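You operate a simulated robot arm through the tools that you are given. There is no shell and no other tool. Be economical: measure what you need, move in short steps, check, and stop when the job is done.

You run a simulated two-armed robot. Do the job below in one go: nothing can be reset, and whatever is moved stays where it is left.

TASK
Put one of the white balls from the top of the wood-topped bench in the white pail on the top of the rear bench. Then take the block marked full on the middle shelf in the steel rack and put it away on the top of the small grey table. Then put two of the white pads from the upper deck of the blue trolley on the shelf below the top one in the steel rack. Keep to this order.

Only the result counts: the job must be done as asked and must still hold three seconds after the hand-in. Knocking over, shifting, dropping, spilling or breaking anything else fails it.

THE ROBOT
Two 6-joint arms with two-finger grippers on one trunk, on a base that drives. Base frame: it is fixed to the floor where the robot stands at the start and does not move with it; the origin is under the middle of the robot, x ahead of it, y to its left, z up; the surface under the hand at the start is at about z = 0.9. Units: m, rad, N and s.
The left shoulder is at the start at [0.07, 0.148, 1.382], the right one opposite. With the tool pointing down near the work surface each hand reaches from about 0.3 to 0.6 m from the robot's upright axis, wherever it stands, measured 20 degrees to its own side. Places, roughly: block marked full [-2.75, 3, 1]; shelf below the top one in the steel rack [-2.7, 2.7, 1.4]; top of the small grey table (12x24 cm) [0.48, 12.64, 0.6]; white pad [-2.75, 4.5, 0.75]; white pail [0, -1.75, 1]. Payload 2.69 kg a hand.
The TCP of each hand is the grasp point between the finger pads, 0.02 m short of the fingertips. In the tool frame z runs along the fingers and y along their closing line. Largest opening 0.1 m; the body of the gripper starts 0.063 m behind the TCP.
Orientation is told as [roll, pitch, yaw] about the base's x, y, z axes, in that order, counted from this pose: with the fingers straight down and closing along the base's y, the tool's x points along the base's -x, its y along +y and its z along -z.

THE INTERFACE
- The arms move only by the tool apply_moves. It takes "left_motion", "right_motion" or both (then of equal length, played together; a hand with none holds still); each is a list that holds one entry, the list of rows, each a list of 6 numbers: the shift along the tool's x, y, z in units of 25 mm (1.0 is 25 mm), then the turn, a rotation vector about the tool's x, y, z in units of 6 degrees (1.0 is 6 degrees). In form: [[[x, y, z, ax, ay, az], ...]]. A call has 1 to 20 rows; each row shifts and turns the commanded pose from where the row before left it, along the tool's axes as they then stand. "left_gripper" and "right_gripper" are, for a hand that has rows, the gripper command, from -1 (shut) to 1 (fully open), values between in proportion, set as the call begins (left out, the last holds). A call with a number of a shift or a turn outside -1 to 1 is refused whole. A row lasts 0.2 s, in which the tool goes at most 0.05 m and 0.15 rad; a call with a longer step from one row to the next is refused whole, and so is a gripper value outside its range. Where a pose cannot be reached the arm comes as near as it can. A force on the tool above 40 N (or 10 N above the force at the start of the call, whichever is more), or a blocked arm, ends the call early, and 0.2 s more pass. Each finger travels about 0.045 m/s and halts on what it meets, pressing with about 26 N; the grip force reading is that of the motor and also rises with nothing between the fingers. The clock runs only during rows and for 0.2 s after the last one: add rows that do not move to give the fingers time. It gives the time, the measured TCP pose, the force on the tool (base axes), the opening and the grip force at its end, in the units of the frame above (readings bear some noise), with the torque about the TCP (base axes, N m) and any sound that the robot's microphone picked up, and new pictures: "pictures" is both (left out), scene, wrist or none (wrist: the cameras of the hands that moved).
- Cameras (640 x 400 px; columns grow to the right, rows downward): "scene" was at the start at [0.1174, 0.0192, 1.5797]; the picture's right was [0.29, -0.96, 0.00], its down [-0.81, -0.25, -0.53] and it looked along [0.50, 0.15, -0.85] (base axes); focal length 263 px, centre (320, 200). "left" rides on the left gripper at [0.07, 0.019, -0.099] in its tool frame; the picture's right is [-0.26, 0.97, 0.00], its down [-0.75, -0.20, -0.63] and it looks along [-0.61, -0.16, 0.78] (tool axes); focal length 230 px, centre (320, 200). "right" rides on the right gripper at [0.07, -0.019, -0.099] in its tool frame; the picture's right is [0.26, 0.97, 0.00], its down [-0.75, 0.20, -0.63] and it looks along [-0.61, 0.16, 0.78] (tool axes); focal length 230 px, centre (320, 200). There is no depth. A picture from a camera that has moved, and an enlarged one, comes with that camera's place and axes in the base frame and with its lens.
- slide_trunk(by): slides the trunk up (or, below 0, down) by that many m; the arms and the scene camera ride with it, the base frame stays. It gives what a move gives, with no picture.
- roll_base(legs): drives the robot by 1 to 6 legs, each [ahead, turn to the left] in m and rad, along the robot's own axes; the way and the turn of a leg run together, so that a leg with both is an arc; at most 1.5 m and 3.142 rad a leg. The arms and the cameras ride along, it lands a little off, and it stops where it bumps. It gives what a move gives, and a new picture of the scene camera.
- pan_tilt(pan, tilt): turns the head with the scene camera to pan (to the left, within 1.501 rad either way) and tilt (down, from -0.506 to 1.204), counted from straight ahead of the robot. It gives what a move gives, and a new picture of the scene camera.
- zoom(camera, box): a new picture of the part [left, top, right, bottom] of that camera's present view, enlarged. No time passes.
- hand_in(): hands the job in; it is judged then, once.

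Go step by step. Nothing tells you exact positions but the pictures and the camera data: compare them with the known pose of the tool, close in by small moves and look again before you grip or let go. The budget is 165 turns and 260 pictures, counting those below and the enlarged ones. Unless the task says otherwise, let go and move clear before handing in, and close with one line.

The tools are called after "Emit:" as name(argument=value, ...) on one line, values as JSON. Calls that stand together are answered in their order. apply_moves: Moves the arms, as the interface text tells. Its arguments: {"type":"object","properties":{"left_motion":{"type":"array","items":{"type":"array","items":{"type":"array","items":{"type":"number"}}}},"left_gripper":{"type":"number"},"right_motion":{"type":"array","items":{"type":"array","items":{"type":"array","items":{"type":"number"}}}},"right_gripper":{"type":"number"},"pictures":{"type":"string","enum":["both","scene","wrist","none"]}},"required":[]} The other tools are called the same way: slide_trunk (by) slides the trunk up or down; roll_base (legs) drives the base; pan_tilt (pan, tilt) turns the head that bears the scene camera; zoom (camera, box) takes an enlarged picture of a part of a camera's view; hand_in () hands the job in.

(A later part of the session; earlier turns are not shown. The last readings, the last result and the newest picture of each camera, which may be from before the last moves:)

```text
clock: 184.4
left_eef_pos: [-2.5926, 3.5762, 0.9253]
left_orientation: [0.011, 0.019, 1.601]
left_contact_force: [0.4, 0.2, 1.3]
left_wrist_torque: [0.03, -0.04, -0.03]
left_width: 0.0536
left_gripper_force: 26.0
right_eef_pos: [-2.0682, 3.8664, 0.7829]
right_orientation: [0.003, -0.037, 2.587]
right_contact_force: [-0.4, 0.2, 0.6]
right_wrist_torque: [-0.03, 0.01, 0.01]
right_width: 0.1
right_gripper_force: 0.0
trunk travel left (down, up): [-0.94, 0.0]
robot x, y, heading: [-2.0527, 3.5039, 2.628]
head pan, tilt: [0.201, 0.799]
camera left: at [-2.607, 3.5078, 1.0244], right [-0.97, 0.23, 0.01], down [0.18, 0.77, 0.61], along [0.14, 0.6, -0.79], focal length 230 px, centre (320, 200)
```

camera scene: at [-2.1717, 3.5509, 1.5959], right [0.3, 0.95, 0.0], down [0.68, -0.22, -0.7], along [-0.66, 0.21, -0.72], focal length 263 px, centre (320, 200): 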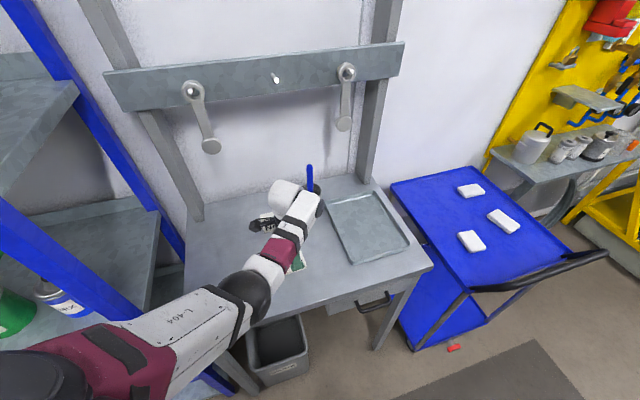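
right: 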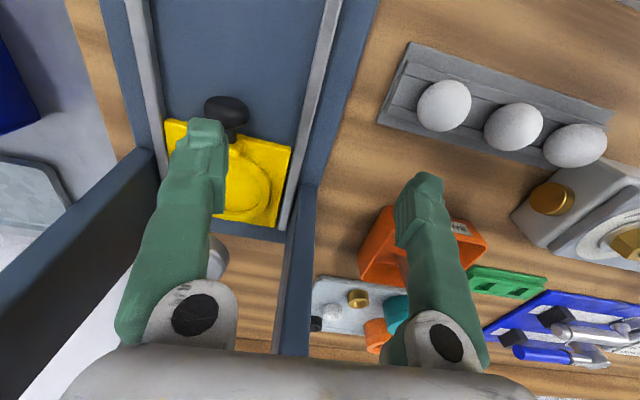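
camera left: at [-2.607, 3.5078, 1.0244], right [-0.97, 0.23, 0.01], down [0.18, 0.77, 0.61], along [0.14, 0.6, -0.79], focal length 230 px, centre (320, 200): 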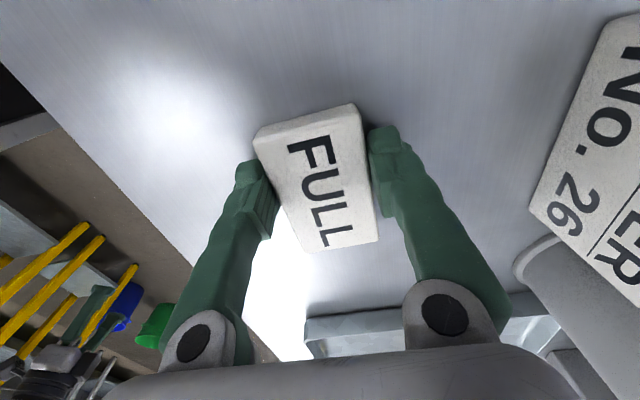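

The short-side grip is solid at 5.4 cm. I'll lift and back away.

Emit:
apply_moves(left_motion=[[[0, 0, -0.5, 0, 0, 0], [0, 0, -0.6, 0, 0, 0], [0, 0, -0.6, 0, 0, 0], [0, 0, 0, 0, 0, 0]]], pictures="none")

Emit:
roll_base(legs=[[-0.5, 0], [0, -1.05]])

Emit:
pan_tilt(pan=-0.1, tilt=0.2)

```text
clock: 185.4
left_eef_pos: [-2.5905, 3.5763, 0.9671]
left_orientation: [0.012, 0.02, 1.6]
left_contact_force: [0.0, -0.1, -0.2]
left_wrist_torque: [-0.02, -0.02, -0.03]
left_width: 0.0537
left_gripper_force: 26.0
right_eef_pos: [-2.0682, 3.867, 0.7826]
right_orientation: [0.0, -0.037, 2.587]
right_contact_force: [0.4, 0.0, -0.6]
right_wrist_torque: [0.0, 0.01, 0.01]
right_width: 0.0998
right_gripper_force: 0.0
trunk travel left (down, up): [-0.94, 0.0]
robot x, y, heading: [-2.0534, 3.5039, 2.632]
head pan, tilt: [0.201, 0.799]
```

```text
clock: 191.1
left_eef_pos: [-1.8089, 3.7646, 0.9671]
left_orientation: [0.01, 0.022, 0.523]
left_contact_force: [-0.2, -0.3, -0.5]
left_wrist_torque: [0.05, 0.04, 0.01]
left_width: 0.0539
left_gripper_force: 26.0
right_eef_pos: [-1.3069, 3.4431, 0.7827]
right_orientation: [0.005, -0.039, 1.509]
right_contact_force: [-0.2, -0.6, -0.3]
right_wrist_torque: [0.01, 0.0, -0.03]
right_width: 0.0999
right_gripper_force: 0.0
trunk travel left (down, up): [-0.94, 0.0]
robot x, y, heading: [-1.6189, 3.259, 1.556]
head pan, tilt: [0.201, 0.799]
camera scene: at [-1.6311, 3.387, 1.5957], right [0.98, 0.18, 0.0], down [0.13, -0.7, -0.7], along [-0.13, 0.69, -0.72], focal length 263 px, centre (320, 200)
```

scene: 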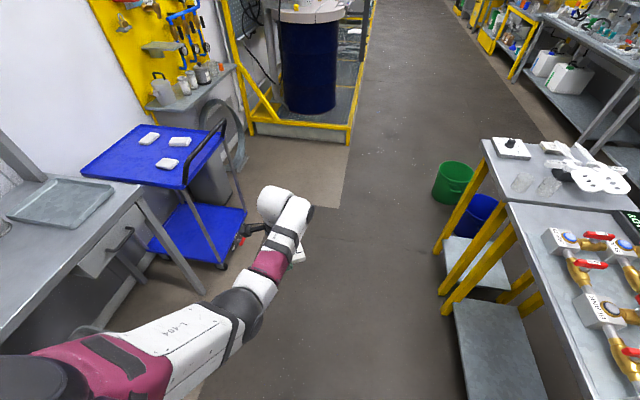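

```text
clock: 192.1
left_eef_pos: [-1.8074, 3.766, 0.9674]
left_orientation: [0.011, 0.021, 0.523]
left_contact_force: [1.0, -0.3, -1.4]
left_wrist_torque: [0.0, 0.01, 0.02]
left_width: 0.0536
left_gripper_force: 25.7
right_eef_pos: [-1.306, 3.4438, 0.7823]
right_orientation: [0.003, -0.038, 1.511]
right_contact_force: [0.1, -0.3, 0.8]
right_wrist_torque: [-0.01, 0.03, -0.02]
right_width: 0.1
right_gripper_force: 0.1
trunk travel left (down, up): [-0.94, 0.0]
robot x, y, heading: [-1.6184, 3.2606, 1.551]
head pan, tilt: [-0.099, 0.201]
camera scene: at [-1.6051, 3.4001, 1.6493], right [0.99, -0.12, 0.0], down [-0.02, -0.2, -0.98], along [0.11, 0.97, -0.2], focal length 263 px, centre (320, 200)
```

scene: 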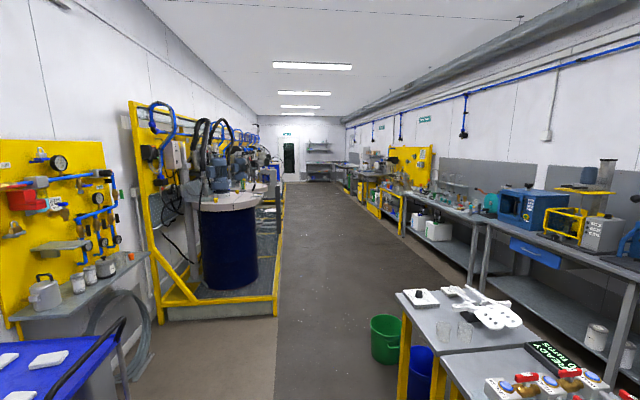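

The aisle is open between the mixer skid (right edge about x -1.8) and the tables and green bucket (left edge about x -1.05). I'll drive up the middle.

Emit:
roll_base(legs=[[0, -0.085], [1.5, 0], [0.6, 0], [0, -0.07], [1.5, 0]])

```text
clock: 210.5
left_eef_pos: [-1.1553, 7.3512, 0.9679]
left_orientation: [0.013, 0.021, 0.327]
left_contact_force: [0.8, -0.2, -0.6]
left_wrist_torque: [0.03, 0.01, -0.01]
left_width: 0.0537
left_gripper_force: 25.8
right_eef_pos: [-0.7249, 6.9374, 0.7821]
right_orientation: [0.003, -0.039, 1.314]
right_contact_force: [1.1, -0.7, -0.6]
right_wrist_torque: [-0.01, 0.01, -0.03]
right_width: 0.0998
right_gripper_force: 0.0
trunk travel left (down, up): [-0.94, 0.0]
robot x, y, heading: [-1.0703, 6.8169, 1.36]
head pan, tilt: [-0.099, 0.201]
camera scene: at [-1.0272, 6.9536, 1.6495], right [0.95, -0.31, 0.0], down [-0.06, -0.19, -0.98], along [0.3, 0.93, -0.2], focal length 263 px, centre (320, 200)
```

scene: 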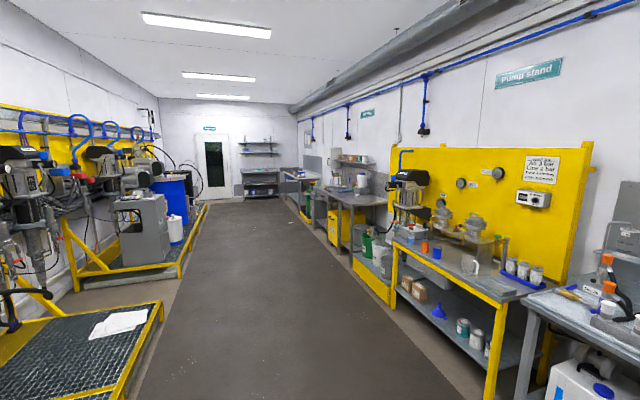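

Emit:
zoom(camera="scene", box=[230, 140, 390, 240])

```text
4.00 times, centred on (310, 190) of scene
camera zoom: at [-1.0272, 6.9536, 1.6495], right [0.95, -0.31, 0.0], down [-0.06, -0.19, -0.98], along [0.3, 0.93, -0.2], focal length 1052 px, centre (360, 240)
```

zoom: 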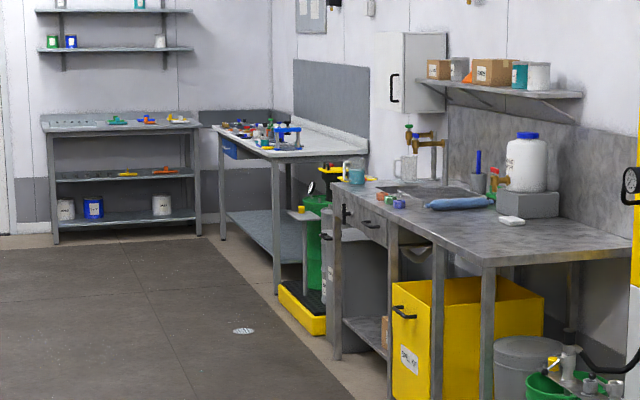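

The small grey stand shows at about [0.47, 12.64], between the benches, with a small yellow item on its top. I'll drive closer.

Emit:
roll_base(legs=[[0, 0.06], [1.5, 0], [1.5, 0], [1.5, 0]])

Emit:
pan_tilt(pan=-0.7, tilt=0.5)

```text
clock: 232.4
left_eef_pos: [-0.5881, 11.8051, 0.9671]
left_orientation: [0.011, 0.02, 0.419]
left_contact_force: [-0.3, -0.5, -0.2]
left_wrist_torque: [0.05, 0.05, 0.01]
left_width: 0.0537
left_gripper_force: 25.9
right_eef_pos: [-0.1209, 11.4326, 0.7835]
right_orientation: [0.003, -0.038, 1.404]
right_contact_force: [0.7, -0.1, -0.1]
right_wrist_torque: [0.0, 0.01, 0.0]
right_width: 0.0997
right_gripper_force: 0.0
trunk travel left (down, up): [-0.94, 0.0]
robot x, y, heading: [-0.4525, 11.284, 1.451]
head pan, tilt: [-0.099, 0.201]
camera scene: at [-0.4243, 11.4209, 1.6495], right [0.98, -0.22, 0.0], down [-0.04, -0.19, -0.98], along [0.21, 0.96, -0.2], focal length 263 px, centre (320, 200)
```

scene: 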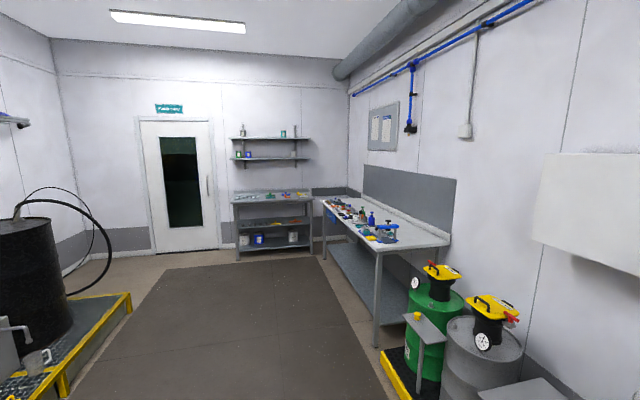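

```text
clock: 233.4
left_eef_pos: [-0.5878, 11.8053, 0.9668]
left_orientation: [0.01, 0.021, 0.42]
left_contact_force: [0.6, 0.0, 0.0]
left_wrist_torque: [-0.04, 0.04, -0.03]
left_width: 0.0538
left_gripper_force: 25.9
right_eef_pos: [-0.1223, 11.4334, 0.7816]
right_orientation: [0.003, -0.038, 1.406]
right_contact_force: [0.1, -1.4, -0.2]
right_wrist_torque: [-0.03, 0.03, -0.01]
right_width: 0.1
right_gripper_force: 0.1
trunk travel left (down, up): [-0.94, 0.0]
robot x, y, heading: [-0.4469, 11.2772, 1.45]
head pan, tilt: [-0.7, 0.499]
camera scene: at [-0.3781, 11.3929, 1.6218], right [0.68, -0.73, 0.0], down [-0.35, -0.33, -0.88], along [0.64, 0.6, -0.48], focal length 263 px, centre (320, 200)
```

scene: 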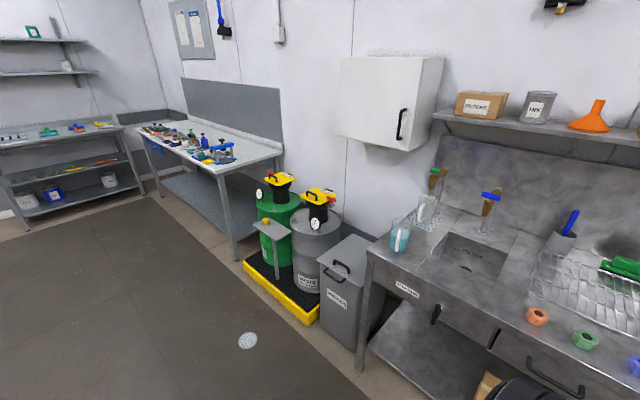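

Emit:
zoom(camera="scene", box=[220, 160, 380, 320])

```text
2.50 times, centred on (300, 240) of scene
camera zoom: at [-0.3781, 11.3929, 1.6218], right [0.68, -0.73, 0.0], down [-0.35, -0.33, -0.88], along [0.64, 0.6, -0.48], focal length 658 px, centre (370, 100)
```

zoom: 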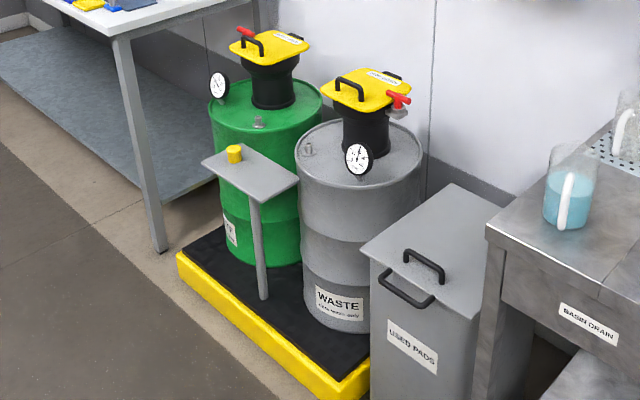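

The small table's top spans x 0.41–0.54 and y 12.51–12.77, with a yellow cap near y 12.72. The free spot for the block is about [0.475, 12.585]. I'll position the robot facing +x there and turn the hand so the block lies along y.

Emit:
roll_base(legs=[[0, 0.12], [1.1, 0], [0, -1.57]])

Emit:
apply_moves(left_motion=[[[0, 0, 0, 0, 0, 1], [0, 0, 0, 0, 0, 1], [0, 0, 0, 0, 0, 1], [0, 0, 0, 0, 0, 1], [0, 0, 0, 0, 0, 1], [0, 0, 0, 0, 0, 0]]], pictures="none")

Emit:
pan_tilt(pan=0.1, tilt=0.8)

```text
clock: 243.3
left_eef_pos: [0.0697, 12.5419, 0.9669]
left_orientation: [0.01, 0.021, -1.058]
left_contact_force: [0.0, 0.0, -0.7]
left_wrist_torque: [-0.04, 0.03, 0.04]
left_width: 0.0536
left_gripper_force: 26.3
right_eef_pos: [-0.2569, 12.0415, 0.7817]
right_orientation: [0.002, -0.037, -0.074]
right_contact_force: [0.4, -0.6, 0.1]
right_wrist_torque: [-0.01, -0.01, 0.02]
right_width: 0.1002
right_gripper_force: 0.1
trunk travel left (down, up): [-0.94, 0.0]
robot x, y, heading: [-0.4391, 12.3533, -0.027]
head pan, tilt: [-0.7, 0.499]
camera scene: at [-0.3181, 12.2938, 1.6217], right [-0.66, -0.75, 0.0], down [-0.36, 0.32, -0.88], along [0.66, -0.58, -0.48], focal length 263 px, centre (320, 200)
```

scene: 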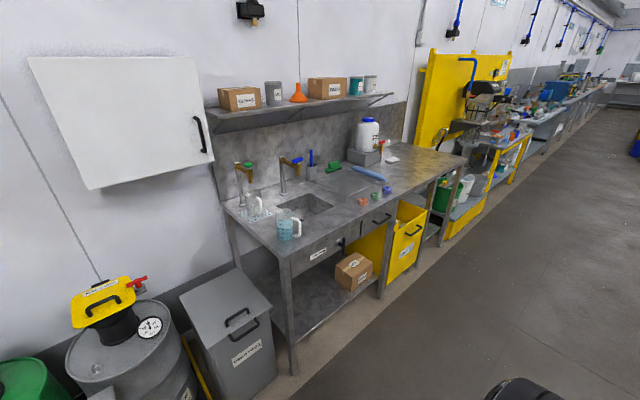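

```text
clock: 244.8
left_eef_pos: [0.0711, 12.54, 0.9673]
left_orientation: [0.001, 0.024, -1.583]
left_contact_force: [-0.8, -0.6, -0.9]
left_wrist_torque: [-0.05, -0.03, -0.03]
left_width: 0.0537
left_gripper_force: 25.5
right_eef_pos: [-0.2557, 12.0406, 0.7811]
right_orientation: [0.004, -0.038, -0.071]
right_contact_force: [0.7, -0.7, 0.7]
right_wrist_torque: [0.02, -0.02, -0.01]
right_width: 0.1
right_gripper_force: 0.2
trunk travel left (down, up): [-0.94, 0.0]
robot x, y, heading: [-0.4363, 12.3587, -0.033]
head pan, tilt: [-0.7, 0.499]
```

```text
clock: 245.9
left_eef_pos: [0.0704, 12.5413, 0.9677]
left_orientation: [-0.001, 0.024, -1.582]
left_contact_force: [0.3, -0.1, -1.0]
left_wrist_torque: [0.05, -0.01, 0.03]
left_width: 0.0537
left_gripper_force: 26.3
right_eef_pos: [-0.2571, 12.0421, 0.7814]
right_orientation: [0.002, -0.039, -0.071]
right_contact_force: [-0.2, 0.5, 0.7]
right_wrist_torque: [-0.01, 0.03, -0.02]
right_width: 0.1
right_gripper_force: 0.1
trunk travel left (down, up): [-0.94, 0.0]
robot x, y, heading: [-0.439, 12.3556, -0.029]
head pan, tilt: [0.099, 0.799]
camera scene: at [-0.3057, 12.3596, 1.5958], right [0.07, -1.0, 0.0], down [-0.71, -0.05, -0.7], along [0.7, 0.05, -0.72], focal length 263 px, centre (320, 200)
```

scene: 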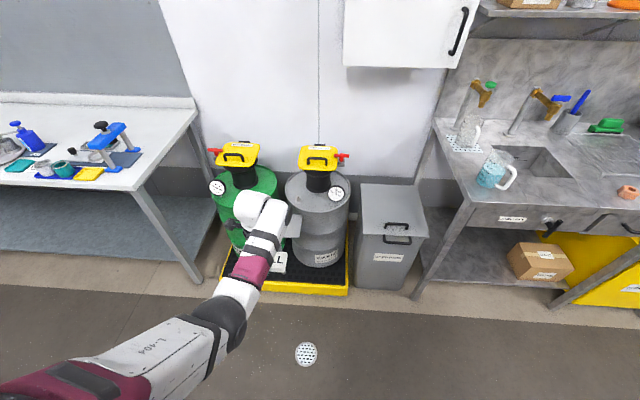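

I'll lower the trunk 0.2 m, straighten the heading and drive forward over the small table.

Emit:
slide_trunk(by=-0.2)

Emit:
roll_base(legs=[[0, 0.06], [0.3, 0]])

Emit:
apply_moves(left_motion=[[[0, 0, 0, 0, 0, 0.4], [0, 0, 0, 0, 0, 0]]], pictures="wrist")

```text
clock: 248.1
left_eef_pos: [0.0704, 12.5408, 0.7684]
left_orientation: [-0.001, 0.023, -1.582]
left_contact_force: [0.6, 0.3, -0.6]
left_wrist_torque: [0.0, -0.03, 0.02]
left_width: 0.0537
left_gripper_force: 26.3
right_eef_pos: [-0.2563, 12.0423, 0.5824]
right_orientation: [0.003, -0.038, -0.073]
right_contact_force: [0.0, -0.8, 0.0]
right_wrist_torque: [0.04, -0.02, -0.01]
right_width: 0.1
right_gripper_force: 0.2
trunk travel left (down, up): [-0.74, 0.2]
robot x, y, heading: [-0.44, 12.3569, -0.026]
head pan, tilt: [0.099, 0.799]
```

```text
clock: 250.5
left_eef_pos: [0.3613, 12.5821, 0.7686]
left_orientation: [0.0, 0.022, -1.517]
left_contact_force: [-0.8, -1.1, -0.4]
left_wrist_torque: [-0.02, 0.01, 0.03]
left_width: 0.0539
left_gripper_force: 25.9
right_eef_pos: [0.0658, 12.0643, 0.582]
right_orientation: [0.003, -0.04, -0.011]
right_contact_force: [-0.5, 0.1, -0.3]
right_wrist_torque: [0.05, 0.0, 0.04]
right_width: 0.1
right_gripper_force: 0.0
trunk travel left (down, up): [-0.74, 0.2]
robot x, y, heading: [-0.1354, 12.3663, 0.036]
head pan, tilt: [0.099, 0.799]
camera scene: at [-0.0032, 12.3782, 1.3958], right [0.13, -0.99, 0.0], down [-0.71, -0.1, -0.7], along [0.69, 0.09, -0.72], focal length 263 px, centre (320, 200)
```

scene: 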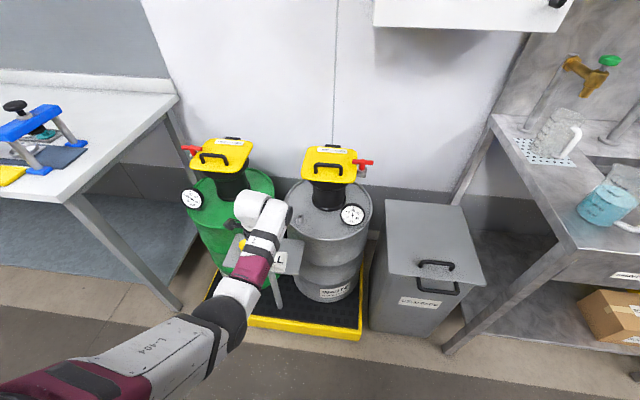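

```text
clock: 251.1
left_eef_pos: [0.3611, 12.5825, 0.7675]
left_orientation: [-0.003, 0.022, -1.562]
left_contact_force: [0.3, 0.0, -0.6]
left_wrist_torque: [0.06, 0.0, -0.01]
left_width: 0.0539
left_gripper_force: 26.0
right_eef_pos: [0.0668, 12.0645, 0.582]
right_orientation: [0.002, -0.038, -0.01]
right_contact_force: [0.4, -0.3, -1.2]
right_wrist_torque: [0.03, 0.01, 0.0]
right_width: 0.1003
right_gripper_force: 0.1
trunk travel left (down, up): [-0.74, 0.2]
robot x, y, heading: [-0.1346, 12.3639, 0.037]
head pan, tilt: [0.099, 0.799]
camera left: at [0.38, 12.6486, 0.8666], right [0.97, -0.25, -0.01], down [-0.19, -0.77, 0.61], along [-0.16, -0.59, -0.79], focal length 230 px, centre (320, 200)
```

left: 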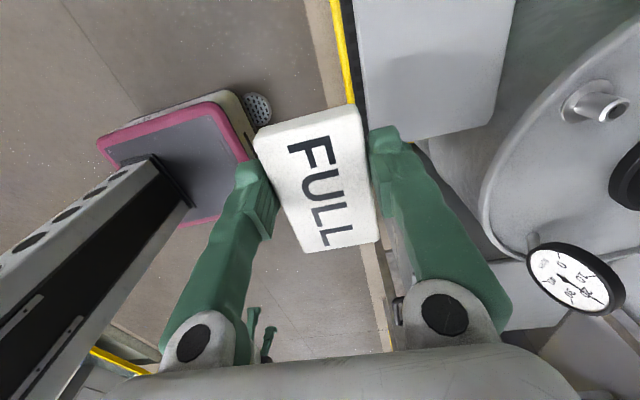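

The table measures x 0.417–0.539 with its near end at y 12.52. My drop target for the TCP is [0.477, 12.60].

Emit:
roll_base(legs=[[0.115, 0]])

Emit:
apply_moves(left_motion=[[[0.5, 0, 0, 0, 0, 0], [0, 0, 0, 0, 0, 0]]], pictures="wrist")

```text
clock: 252.3
left_eef_pos: [0.4752, 12.5852, 0.7679]
left_orientation: [-0.002, 0.023, -1.562]
left_contact_force: [-0.1, 0.1, -1.0]
left_wrist_torque: [0.05, -0.01, 0.01]
left_width: 0.0536
left_gripper_force: 26.4
right_eef_pos: [0.1796, 12.0673, 0.5816]
right_orientation: [0.005, -0.038, -0.01]
right_contact_force: [0.4, -0.2, 0.2]
right_wrist_torque: [-0.02, -0.02, 0.01]
right_width: 0.0999
right_gripper_force: 0.0
trunk travel left (down, up): [-0.74, 0.2]
robot x, y, heading: [-0.0187, 12.3729, 0.031]
head pan, tilt: [0.099, 0.799]
camera scene: at [0.1106, 12.3822, 1.3959], right [0.13, -0.99, 0.0], down [-0.71, -0.1, -0.7], along [0.69, 0.09, -0.72], focal length 263 px, centre (320, 200)
```

scene: 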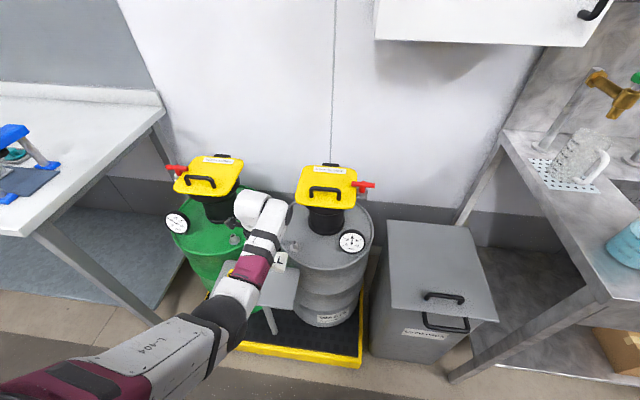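

```text
clock: 252.9
left_eef_pos: [0.4763, 12.5977, 0.7677]
left_orientation: [-0.001, 0.026, -1.563]
left_contact_force: [0.1, 1.1, -0.8]
left_wrist_torque: [0.03, 0.02, 0.01]
left_width: 0.0538
left_gripper_force: 26.3
right_eef_pos: [0.1794, 12.0675, 0.5822]
right_orientation: [0.002, -0.039, -0.01]
right_contact_force: [-0.3, 1.2, -0.3]
right_wrist_torque: [0.0, 0.01, 0.02]
right_width: 0.1
right_gripper_force: 0.0
trunk travel left (down, up): [-0.74, 0.2]
robot x, y, heading: [-0.0215, 12.3746, 0.036]
head pan, tilt: [0.099, 0.799]
camera left: at [0.4942, 12.665, 0.8674], right [0.97, -0.25, -0.01], down [-0.19, -0.77, 0.61], along [-0.16, -0.59, -0.79], focal length 230 px, centre (320, 200)
```

left: 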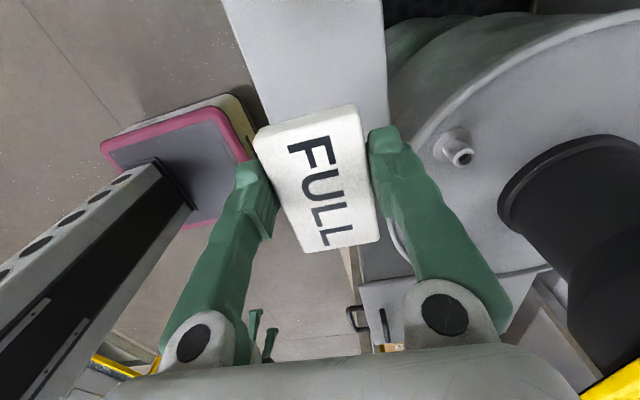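

It's aligned. I'll lower with the trunk and finish in small steps.

Emit:
slide_trunk(by=-0.115)

Emit:
zoom(camera="left", box=[160, 0, 480, 200])

```text
clock: 254.4
left_eef_pos: [0.4769, 12.5992, 0.6528]
left_orientation: [-0.001, 0.023, -1.562]
left_contact_force: [0.1, -0.1, -1.2]
left_wrist_torque: [0.0, -0.02, 0.02]
left_width: 0.0539
left_gripper_force: 25.8
right_eef_pos: [0.1796, 12.0682, 0.468]
right_orientation: [0.005, -0.038, -0.011]
right_contact_force: [-0.1, 0.2, -1.0]
right_wrist_torque: [-0.03, 0.0, -0.05]
right_width: 0.1001
right_gripper_force: 0.0
trunk travel left (down, up): [-0.625, 0.315]
robot x, y, heading: [-0.0182, 12.372, 0.036]
head pan, tilt: [0.099, 0.799]
```

```text
2.00 times, centred on (320, 100) of left
camera zoom: at [0.4939, 12.6651, 0.7526], right [0.97, -0.25, -0.01], down [-0.19, -0.77, 0.61], along [-0.16, -0.59, -0.79], focal length 460 px, centre (320, 400)
```

zoom: 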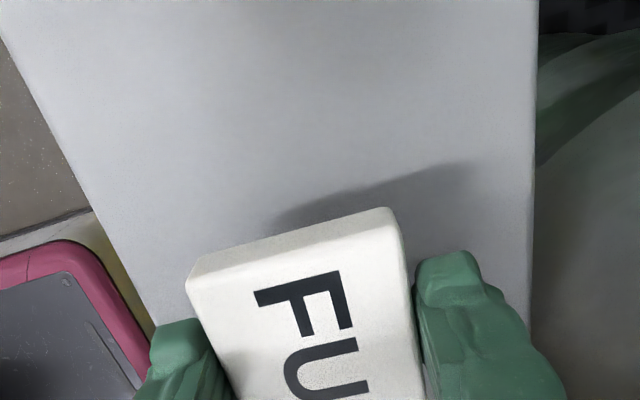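

Emit:
slide_trunk(by=-0.02)

Emit:
slide_trunk(by=-0.005)

```text
clock: 255.1
left_eef_pos: [0.4762, 12.5991, 0.6328]
left_orientation: [-0.001, 0.023, -1.561]
left_contact_force: [-0.5, 0.0, -0.8]
left_wrist_torque: [-0.01, -0.02, 0.02]
left_width: 0.0535
left_gripper_force: 25.6
right_eef_pos: [0.1788, 12.0682, 0.4473]
right_orientation: [0.003, -0.038, -0.012]
right_contact_force: [-1.2, 0.0, 0.6]
right_wrist_torque: [-0.03, -0.02, 0.0]
right_width: 0.0999
right_gripper_force: 0.1
trunk travel left (down, up): [-0.605, 0.335]
robot x, y, heading: [-0.018, 12.3733, 0.036]
head pan, tilt: [0.099, 0.799]
```

```text
clock: 255.6
left_eef_pos: [0.4752, 12.5993, 0.628]
left_orientation: [-0.002, 0.022, -1.564]
left_contact_force: [-0.9, -0.4, -1.2]
left_wrist_torque: [0.02, -0.01, 0.05]
left_width: 0.0534
left_gripper_force: 25.6
right_eef_pos: [0.1796, 12.0677, 0.4417]
right_orientation: [0.004, -0.036, -0.012]
right_contact_force: [-1.1, 0.7, -0.6]
right_wrist_torque: [0.02, 0.0, 0.01]
right_width: 0.0997
right_gripper_force: 0.1
trunk travel left (down, up): [-0.6, 0.34]
robot x, y, heading: [-0.0175, 12.3711, 0.034]
head pan, tilt: [0.099, 0.799]
```

Emit:
slide_trunk(by=-0.004)

Emit:
slide_trunk(by=-0.003)

Emit:
zoom(camera="left", box=[160, 40, 480, 240])

```text
clock: 256.1
left_eef_pos: [0.4762, 12.5994, 0.6261]
left_orientation: [0.0, 0.026, -1.564]
left_contact_force: [0.9, 0.4, 6.5]
left_wrist_torque: [-0.42, -0.07, -0.02]
left_width: 0.0537
left_gripper_force: 26.0
right_eef_pos: [0.1795, 12.0694, 0.4375]
right_orientation: [0.003, -0.039, -0.009]
right_contact_force: [-0.5, -0.7, -0.2]
right_wrist_torque: [-0.01, 0.0, -0.01]
right_width: 0.0998
right_gripper_force: 0.1
trunk travel left (down, up): [-0.596, 0.344]
robot x, y, heading: [-0.0212, 12.3722, 0.032]
head pan, tilt: [0.099, 0.799]
```

```text
clock: 256.7
left_eef_pos: [0.4761, 12.5986, 0.6255]
left_orientation: [0.005, 0.028, -1.563]
left_contact_force: [1.7, 1.7, 21.3]
left_wrist_torque: [-0.15, -0.06, 0.01]
left_width: 0.0537
left_gripper_force: 26.1
right_eef_pos: [0.1791, 12.0678, 0.4361]
right_orientation: [0.006, -0.04, -0.01]
right_contact_force: [0.0, 0.7, -0.4]
right_wrist_torque: [0.01, -0.01, 0.0]
right_width: 0.1002
right_gripper_force: 0.1
trunk travel left (down, up): [-0.593, 0.347]
robot x, y, heading: [-0.0185, 12.3729, 0.031]
head pan, tilt: [0.099, 0.799]
```

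```text
2.00 times, centred on (320, 140) of left
camera zoom: at [0.4931, 12.6647, 0.7244], right [0.97, -0.25, 0.0], down [-0.2, -0.77, 0.61], along [-0.15, -0.59, -0.79], focal length 460 px, centre (320, 320)
```

zoom: 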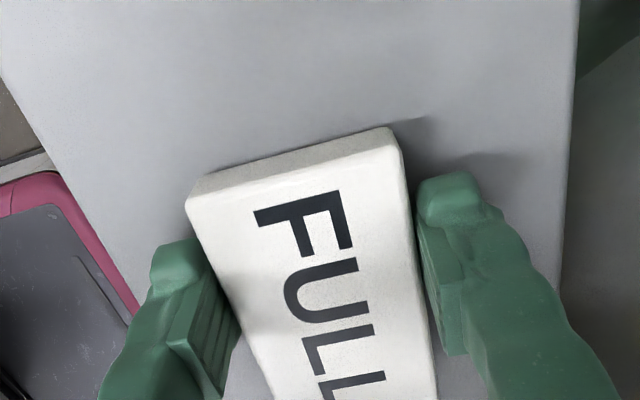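

Contact is confirmed and the block rests on the table. I'll open partway and rise.

Emit:
apply_moves(left_motion=[[[0, 0, 0, 0, 0, 0], [0, 0, 0, 0, 0, 0], [0, 0, 0, 0, 0, 0], [0, 0, 0, 0, 0, 0]]], left_gripper=0.4, pictures="none")

Emit:
slide_trunk(by=0.347)

Emit:
apply_moves(left_motion=[[[0, 0, 0, 0, 0, 0]]], pictures="both")

```text
clock: 257.7
left_eef_pos: [0.4764, 12.5994, 0.622]
left_orientation: [-0.003, 0.021, -1.562]
left_contact_force: [-0.5, -0.5, 0.6]
left_wrist_torque: [0.01, 0.03, 0.0]
left_width: 0.07
left_gripper_force: 0.1
right_eef_pos: [0.1789, 12.0675, 0.4359]
right_orientation: [0.004, -0.039, -0.009]
right_contact_force: [0.0, 0.3, 0.4]
right_wrist_torque: [-0.02, -0.01, 0.0]
right_width: 0.0999
right_gripper_force: 0.1
trunk travel left (down, up): [-0.593, 0.347]
robot x, y, heading: [-0.0218, 12.3706, 0.035]
head pan, tilt: [0.099, 0.799]
```

```text
clock: 261.1
left_eef_pos: [0.4759, 12.5992, 0.9685]
left_orientation: [-0.002, 0.022, -1.562]
left_contact_force: [-0.1, -0.4, -0.3]
left_wrist_torque: [0.01, 0.02, -0.01]
left_width: 0.0701
left_gripper_force: 0.1
right_eef_pos: [0.1791, 12.0687, 0.7822]
right_orientation: [0.003, -0.038, -0.009]
right_contact_force: [-1.0, 1.0, -0.4]
right_wrist_torque: [0.03, -0.02, 0.01]
right_width: 0.1001
right_gripper_force: 0.0
trunk travel left (down, up): [-0.94, 0.0]
robot x, y, heading: [-0.0193, 12.3735, 0.035]
head pan, tilt: [0.099, 0.799]
```

```text
clock: 261.5
left_eef_pos: [0.4753, 12.5982, 0.9687]
left_orientation: [-0.001, 0.024, -1.563]
left_contact_force: [-0.2, -1.2, 0.4]
left_wrist_torque: [-0.01, -0.01, 0.0]
left_width: 0.07
left_gripper_force: 0.2
right_eef_pos: [0.1796, 12.0678, 0.783]
right_orientation: [0.004, -0.039, -0.011]
right_contact_force: [0.8, 0.4, 0.1]
right_wrist_torque: [0.04, -0.03, 0.04]
right_width: 0.1001
right_gripper_force: 0.1
trunk travel left (down, up): [-0.94, 0.0]
robot x, y, heading: [-0.0205, 12.3667, 0.035]
head pan, tilt: [0.099, 0.799]
camera scene: at [0.1113, 12.3822, 1.5958], right [0.13, -0.99, 0.0], down [-0.71, -0.1, -0.7], along [0.69, 0.09, -0.72], focal length 263 px, centre (320, 200)
camera left: at [0.4939, 12.6651, 1.0675], right [0.97, -0.25, -0.01], down [-0.19, -0.77, 0.61], along [-0.16, -0.59, -0.79], focal length 230 px, centre (320, 200)
```

scene: 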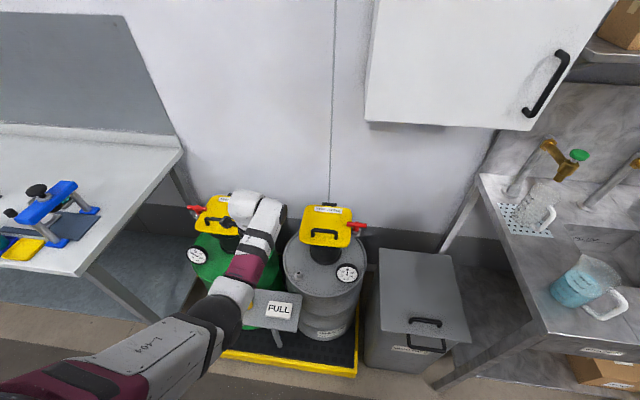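
left: 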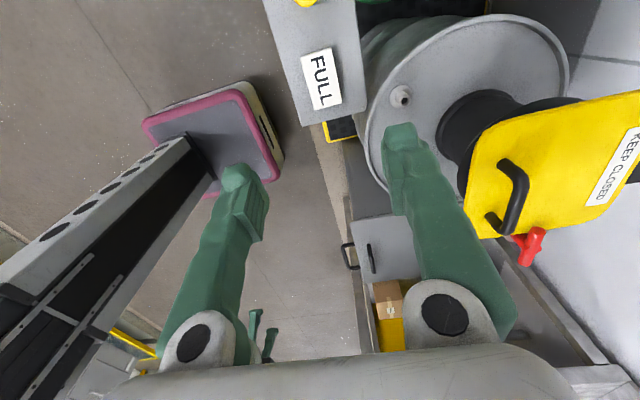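

The FULL block sits on the small table and the yellow cap is untouched. Next are the pads. I'll back off, turn and drive back down the aisle.

Emit:
roll_base(legs=[[-0.45, 0], [0, -1.712], [1.5, 0], [1.5, 0], [1.5, 0], [0.95, 0]])

Emit:
pan_tilt(pan=0.1, tilt=0.3)

```text
clock: 293.9
left_eef_pos: [-0.7735, 6.3726, 0.9686]
left_orientation: [-0.002, 0.022, 3.003]
left_contact_force: [-0.4, 0.2, -0.3]
left_wrist_torque: [-0.01, -0.01, 0.0]
left_width: 0.0701
left_gripper_force: 0.0
right_eef_pos: [-1.2526, 6.7447, 0.7817]
right_orientation: [0.003, -0.038, -1.732]
right_contact_force: [-0.3, 0.5, 0.1]
right_wrist_torque: [-0.01, 0.03, 0.0]
right_width: 0.1001
right_gripper_force: 0.1
trunk travel left (down, up): [-0.94, 0.0]
robot x, y, heading: [-0.9249, 6.8937, -1.685]
head pan, tilt: [0.099, 0.799]
camera scene: at [-0.9296, 6.7658, 1.5959], right [-1.0, 0.02, 0.0], down [0.01, 0.72, -0.7], along [-0.01, -0.7, -0.72], focal length 263 px, centre (320, 200)
```

scene: 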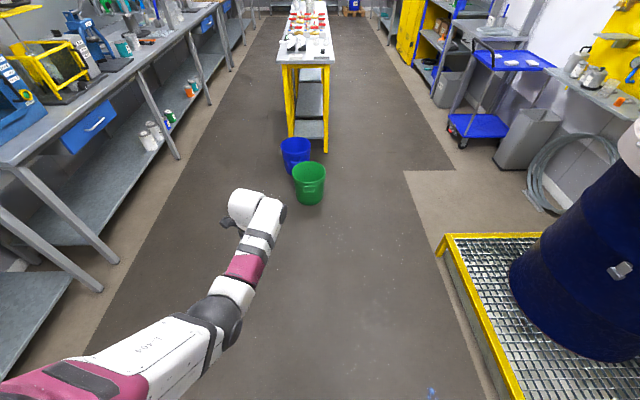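

```text
clock: 294.9
left_eef_pos: [-0.773, 6.371, 0.9689]
left_orientation: [-0.002, 0.025, 3.003]
left_contact_force: [0.1, 0.7, 0.2]
left_wrist_torque: [-0.01, 0.01, -0.03]
left_width: 0.0701
left_gripper_force: 0.1
right_eef_pos: [-1.2532, 6.7434, 0.7814]
right_orientation: [0.003, -0.037, -1.731]
right_contact_force: [0.4, -0.5, -0.1]
right_wrist_torque: [0.02, 0.0, -0.01]
right_width: 0.1
right_gripper_force: 0.1
trunk travel left (down, up): [-0.94, 0.0]
robot x, y, heading: [-0.9278, 6.8975, -1.69]
head pan, tilt: [0.099, 0.3]
camera scene: at [-0.9299, 6.7517, 1.64], right [-1.0, 0.02, 0.0], down [0.0, 0.3, -0.95], along [-0.01, -0.95, -0.3], focal length 263 px, centre (320, 200)
```

scene: 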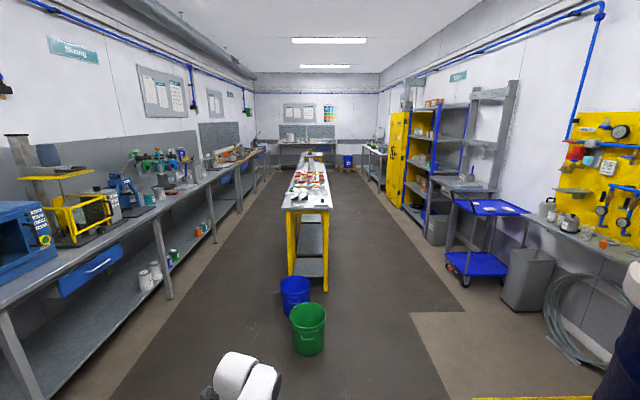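

The trolley's handle is on the aisle side. I'll drive around the buckets to a spot facing the trolley and look at the pads and handle closely.

Emit:
roll_base(legs=[[0, -0.19], [1.47, 0], [0, 0.18], [0.88, 0], [0, -1.44]])

Emit:
pan_tilt(pan=0.0, tilt=0.7)

```text
clock: 311.2
left_eef_pos: [-1.9918, 4.4368, 0.9684]
left_orientation: [0.0, 0.023, 1.545]
left_contact_force: [0.9, -0.6, 0.7]
left_wrist_torque: [0.03, 0.02, -0.01]
left_width: 0.0699
left_gripper_force: 0.1
right_eef_pos: [-1.6762, 4.958, 0.782]
right_orientation: [0.004, -0.039, 3.095]
right_contact_force: [0.6, -0.1, 0.3]
right_wrist_torque: [-0.01, 0.01, -0.01]
right_width: 0.1
right_gripper_force: 0.1
trunk travel left (down, up): [-0.94, 0.0]
robot x, y, heading: [-1.489, 4.6493, 3.144]
head pan, tilt: [0.099, 0.3]
camera scene: at [-1.6291, 4.6373, 1.6401], right [-0.1, 1.0, 0.0], down [0.29, 0.03, -0.96], along [-0.95, -0.09, -0.3], focal length 263 px, centre (320, 200)
```

scene: 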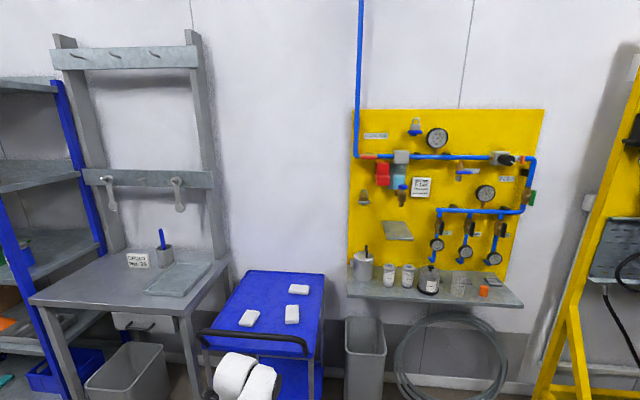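

```text
clock: 312.1
left_eef_pos: [-1.9912, 4.4376, 0.9682]
left_orientation: [-0.001, 0.025, 1.545]
left_contact_force: [0.0, 0.4, 0.1]
left_wrist_torque: [-0.07, -0.01, 0.0]
left_width: 0.07
left_gripper_force: 0.0
right_eef_pos: [-1.6762, 4.9576, 0.7814]
right_orientation: [0.003, -0.04, 3.093]
right_contact_force: [0.4, 0.6, 0.0]
right_wrist_torque: [0.0, 0.05, 0.01]
right_width: 0.0999
right_gripper_force: 0.1
trunk travel left (down, up): [-0.94, 0.0]
robot x, y, heading: [-1.4885, 4.6485, 3.141]
head pan, tilt: [0.0, 0.7]
camera scene: at [-1.621, 4.6472, 1.6041], right [0.0, 1.0, 0.0], down [0.64, 0.0, -0.77], along [-0.77, 0.0, -0.64], focal length 263 px, centre (320, 200)
```

scene: 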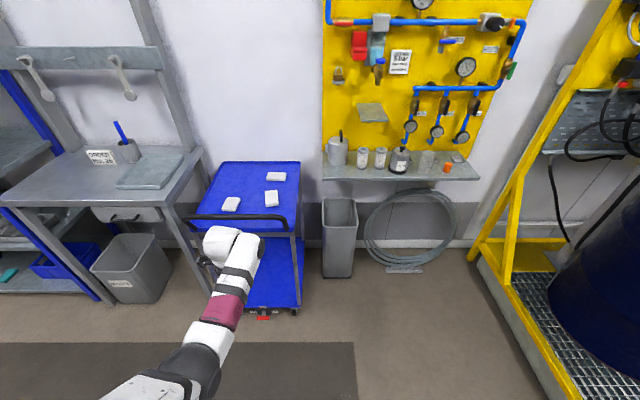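

Emit:
zoom(camera="scene", box=[170, 150, 320, 244])

Emit:
slide_trunk(by=-0.15)

Emit:
zoom(camera="scene", box=[170, 130, 320, 224])

```text
4.26 times, centred on (245, 197) of scene
camera zoom: at [-1.621, 4.6472, 1.6041], right [0.0, 1.0, 0.0], down [0.64, 0.0, -0.77], along [-0.77, 0.0, -0.64], focal length 1119 px, centre (639, 213)
```

zoom: 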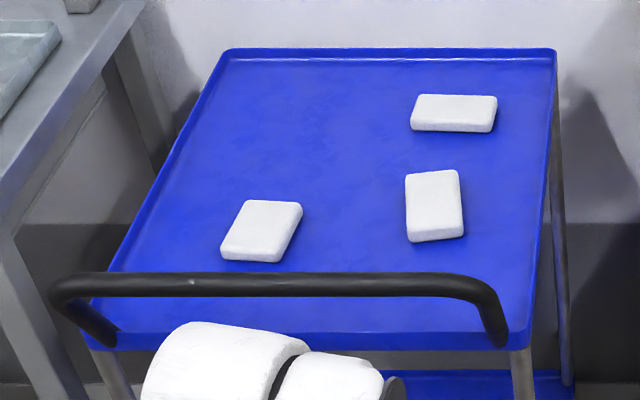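

```text
clock: 313.9
left_eef_pos: [-1.9917, 4.4372, 0.8183]
left_orientation: [-0.002, 0.022, 1.542]
left_contact_force: [1.1, 0.5, 0.0]
left_wrist_torque: [0.01, -0.02, 0.03]
left_width: 0.0698
left_gripper_force: 0.0
right_eef_pos: [-1.6754, 4.9569, 0.6317]
right_orientation: [0.003, -0.036, 3.096]
right_contact_force: [0.5, 0.6, 0.0]
right_wrist_torque: [0.0, -0.01, 0.02]
right_width: 0.0998
right_gripper_force: 0.0
trunk travel left (down, up): [-0.79, 0.15]
robot x, y, heading: [-1.488, 4.6502, 3.145]
head pan, tilt: [0.0, 0.7]
```

```text
4.26 times, centred on (245, 177) of scene
camera zoom: at [-1.6209, 4.647, 1.4541], right [0.0, 1.0, 0.0], down [0.64, 0.0, -0.76], along [-0.76, 0.0, -0.64], focal length 1119 px, centre (639, 298)
```

zoom: 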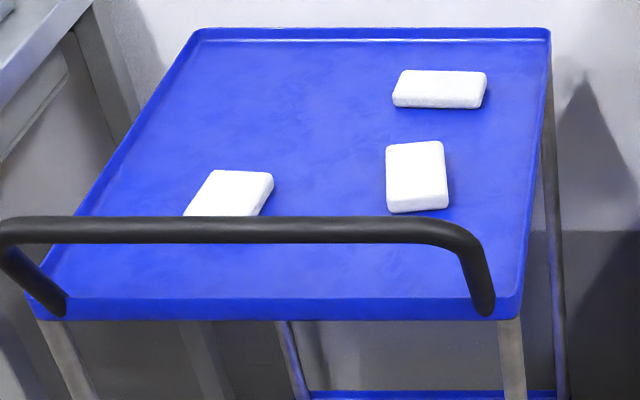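

The handle bar is at x -2.32, z about 0.945, and the deck is at z about 0.80. Pad R is centered at [-2.56, 4.42] and pad L at [-2.52, 4.247]; both are 6 cm wide in y. I'll turn the hand back to a lateral close, then test how high it reaches when tilted, since the shelf is at about 1.39.

Emit:
slide_trunk(by=0.15)

Emit:
apply_moves(left_motion=[[[0, 0, 0, 0, 0, -1], [0, 0, 0, 0, 0, -1], [0, 0, 0, 0, 0, -1], [0, 0, 0, 0, 0, -1], [0, 0, 0, 0, 0, -1], [0, 0, 0, 0, 0, -1], [0, 0, 0, 0, 0, -1], [0, 0, 0, 0, 0, -1], [0, 0, 0, 0, 0, -1], [0, 0, 0, 0, 0, -1], [0, 0, 0, 0, 0, -1], [0, 0, 0, 0, 0, -1], [0, 0, 0, 0, 0, -1], [0, 0, 0, 0, 0, -1], [0, 0, 0, 0, 0, -1], [0, 0, 0, 0, 0, 0]]], pictures="none")

Emit:
apply_moves(left_motion=[[[-0.9, 0, 0, 0, -1, 0], [-0.9, 0, 0.1, 0, -1, 0], [-0.9, 0, 0.2, 0, -1, 0], [-0.9, 0, 0.3, 0, -1, 0], [0, 0, 0, 0, -1, 0], [-0.5, 0, -0.86, 0, -1, 0], [-0.59, 0, -0.8, 0, -1, 0], [-0.67, 0, -0.74, 0, 0, 0], [-0.67, 0, -0.74, 0, 0, 0], [-0.67, 0, -0.74, 0, 0, 0], [-0.67, 0, -0.74, 0, 0, 0], [0, 0, 0, 0, 0, 0]]], pictures="scene")

```text
clock: 315.6
left_eef_pos: [-1.9921, 4.4369, 0.9681]
left_orientation: [-0.002, 0.022, 1.544]
left_contact_force: [-0.7, 0.2, 0.3]
left_wrist_torque: [0.01, -0.01, 0.01]
left_width: 0.0701
left_gripper_force: 0.0
right_eef_pos: [-1.6754, 4.9579, 0.7825]
right_orientation: [0.003, -0.037, 3.095]
right_contact_force: [-0.4, 0.3, 0.2]
right_wrist_torque: [0.01, 0.02, 0.01]
right_width: 0.0999
right_gripper_force: 0.1
trunk travel left (down, up): [-0.94, 0.0]
robot x, y, heading: [-1.4853, 4.649, 3.138]
head pan, tilt: [0.0, 0.7]
```

```text
clock: 319.0
left_eef_pos: [-1.9913, 4.4384, 0.9679]
left_orientation: [0.023, 0.003, 3.115]
left_contact_force: [0.0, 0.0, -0.7]
left_wrist_torque: [-0.01, -0.01, -0.02]
left_width: 0.0701
left_gripper_force: 0.0
right_eef_pos: [-1.6753, 4.9576, 0.7822]
right_orientation: [0.003, -0.039, 3.094]
right_contact_force: [-0.4, -0.1, 0.6]
right_wrist_torque: [0.05, 0.0, 0.01]
right_width: 0.0999
right_gripper_force: 0.0
trunk travel left (down, up): [-0.94, 0.0]
robot x, y, heading: [-1.4843, 4.6489, 3.139]
head pan, tilt: [0.0, 0.7]
```

```text
clock: 321.6
left_eef_pos: [-2.086, 4.4437, 1.1177]
left_orientation: [0.032, -0.731, 3.092]
left_contact_force: [-1.1, -0.1, 0.2]
left_wrist_torque: [0.01, 0.02, -0.03]
left_width: 0.0699
left_gripper_force: 0.1
right_eef_pos: [-1.6767, 4.9579, 0.7825]
right_orientation: [0.004, -0.04, 3.094]
right_contact_force: [-0.1, -1.0, -1.1]
right_wrist_torque: [0.01, 0.0, 0.04]
right_width: 0.0999
right_gripper_force: 0.0
trunk travel left (down, up): [-0.94, 0.0]
robot x, y, heading: [-1.4861, 4.6473, 3.137]
head pan, tilt: [0.0, 0.7]
camera scene: at [-1.6212, 4.6471, 1.604], right [0.0, 1.0, 0.0], down [0.64, 0.0, -0.76], along [-0.76, 0.0, -0.64], focal length 263 px, centre (320, 200)
```

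scene: 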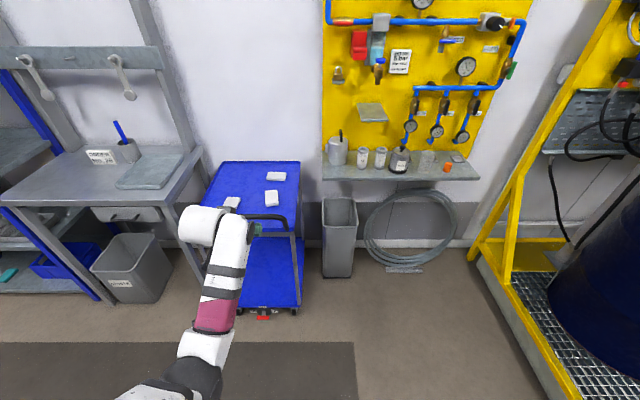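

Emit:
apply_moves(left_motion=[[[-0.67, 0, -0.74, 0, 0, 0], [-0.67, 0, -0.74, 0, 0, 0], [-0.67, 0, -0.74, 0, 0, 0], [-0.67, 0, -0.74, 0, 0, 0], [-0.67, 0, -0.74, 0, 0, 0], [-0.67, 0, -0.74, 0, 0, 0], [-0.67, 0, -0.74, 0, 0, 0], [-0.67, 0, -0.74, 0, 0, 0], [-0.67, 0, -0.74, 0, 0, 0], [-0.67, 0, -0.74, 0, 0, 0], [-0.67, 0, -0.74, 0, 0, 0], [-0.67, 0, -0.74, 0, 0, 0], [-0.67, 0, -0.74, 0, 0, 0], [0, 0, 0, 0, 0, 0]]], pictures="none")

```text
clock: 324.6
left_eef_pos: [-2.1245, 4.452, 1.4303]
left_orientation: [0.033, -0.731, 3.092]
left_contact_force: [-0.1, -1.1, 0.3]
left_wrist_torque: [0.01, 0.01, -0.02]
left_width: 0.0697
left_gripper_force: 0.1
left hand out of reach, approached as far as the arm can: row 8, 9, 10, 11, 12, 13
right_eef_pos: [-1.6761, 4.9561, 0.7817]
right_orientation: [0.004, -0.038, 3.095]
right_contact_force: [0.3, 0.0, 0.2]
right_wrist_torque: [0.02, 0.0, 0.02]
right_width: 0.1
right_gripper_force: 0.1
trunk travel left (down, up): [-0.94, 0.0]
robot x, y, heading: [-1.488, 4.6492, 3.14]
head pan, tilt: [0.0, 0.7]
```

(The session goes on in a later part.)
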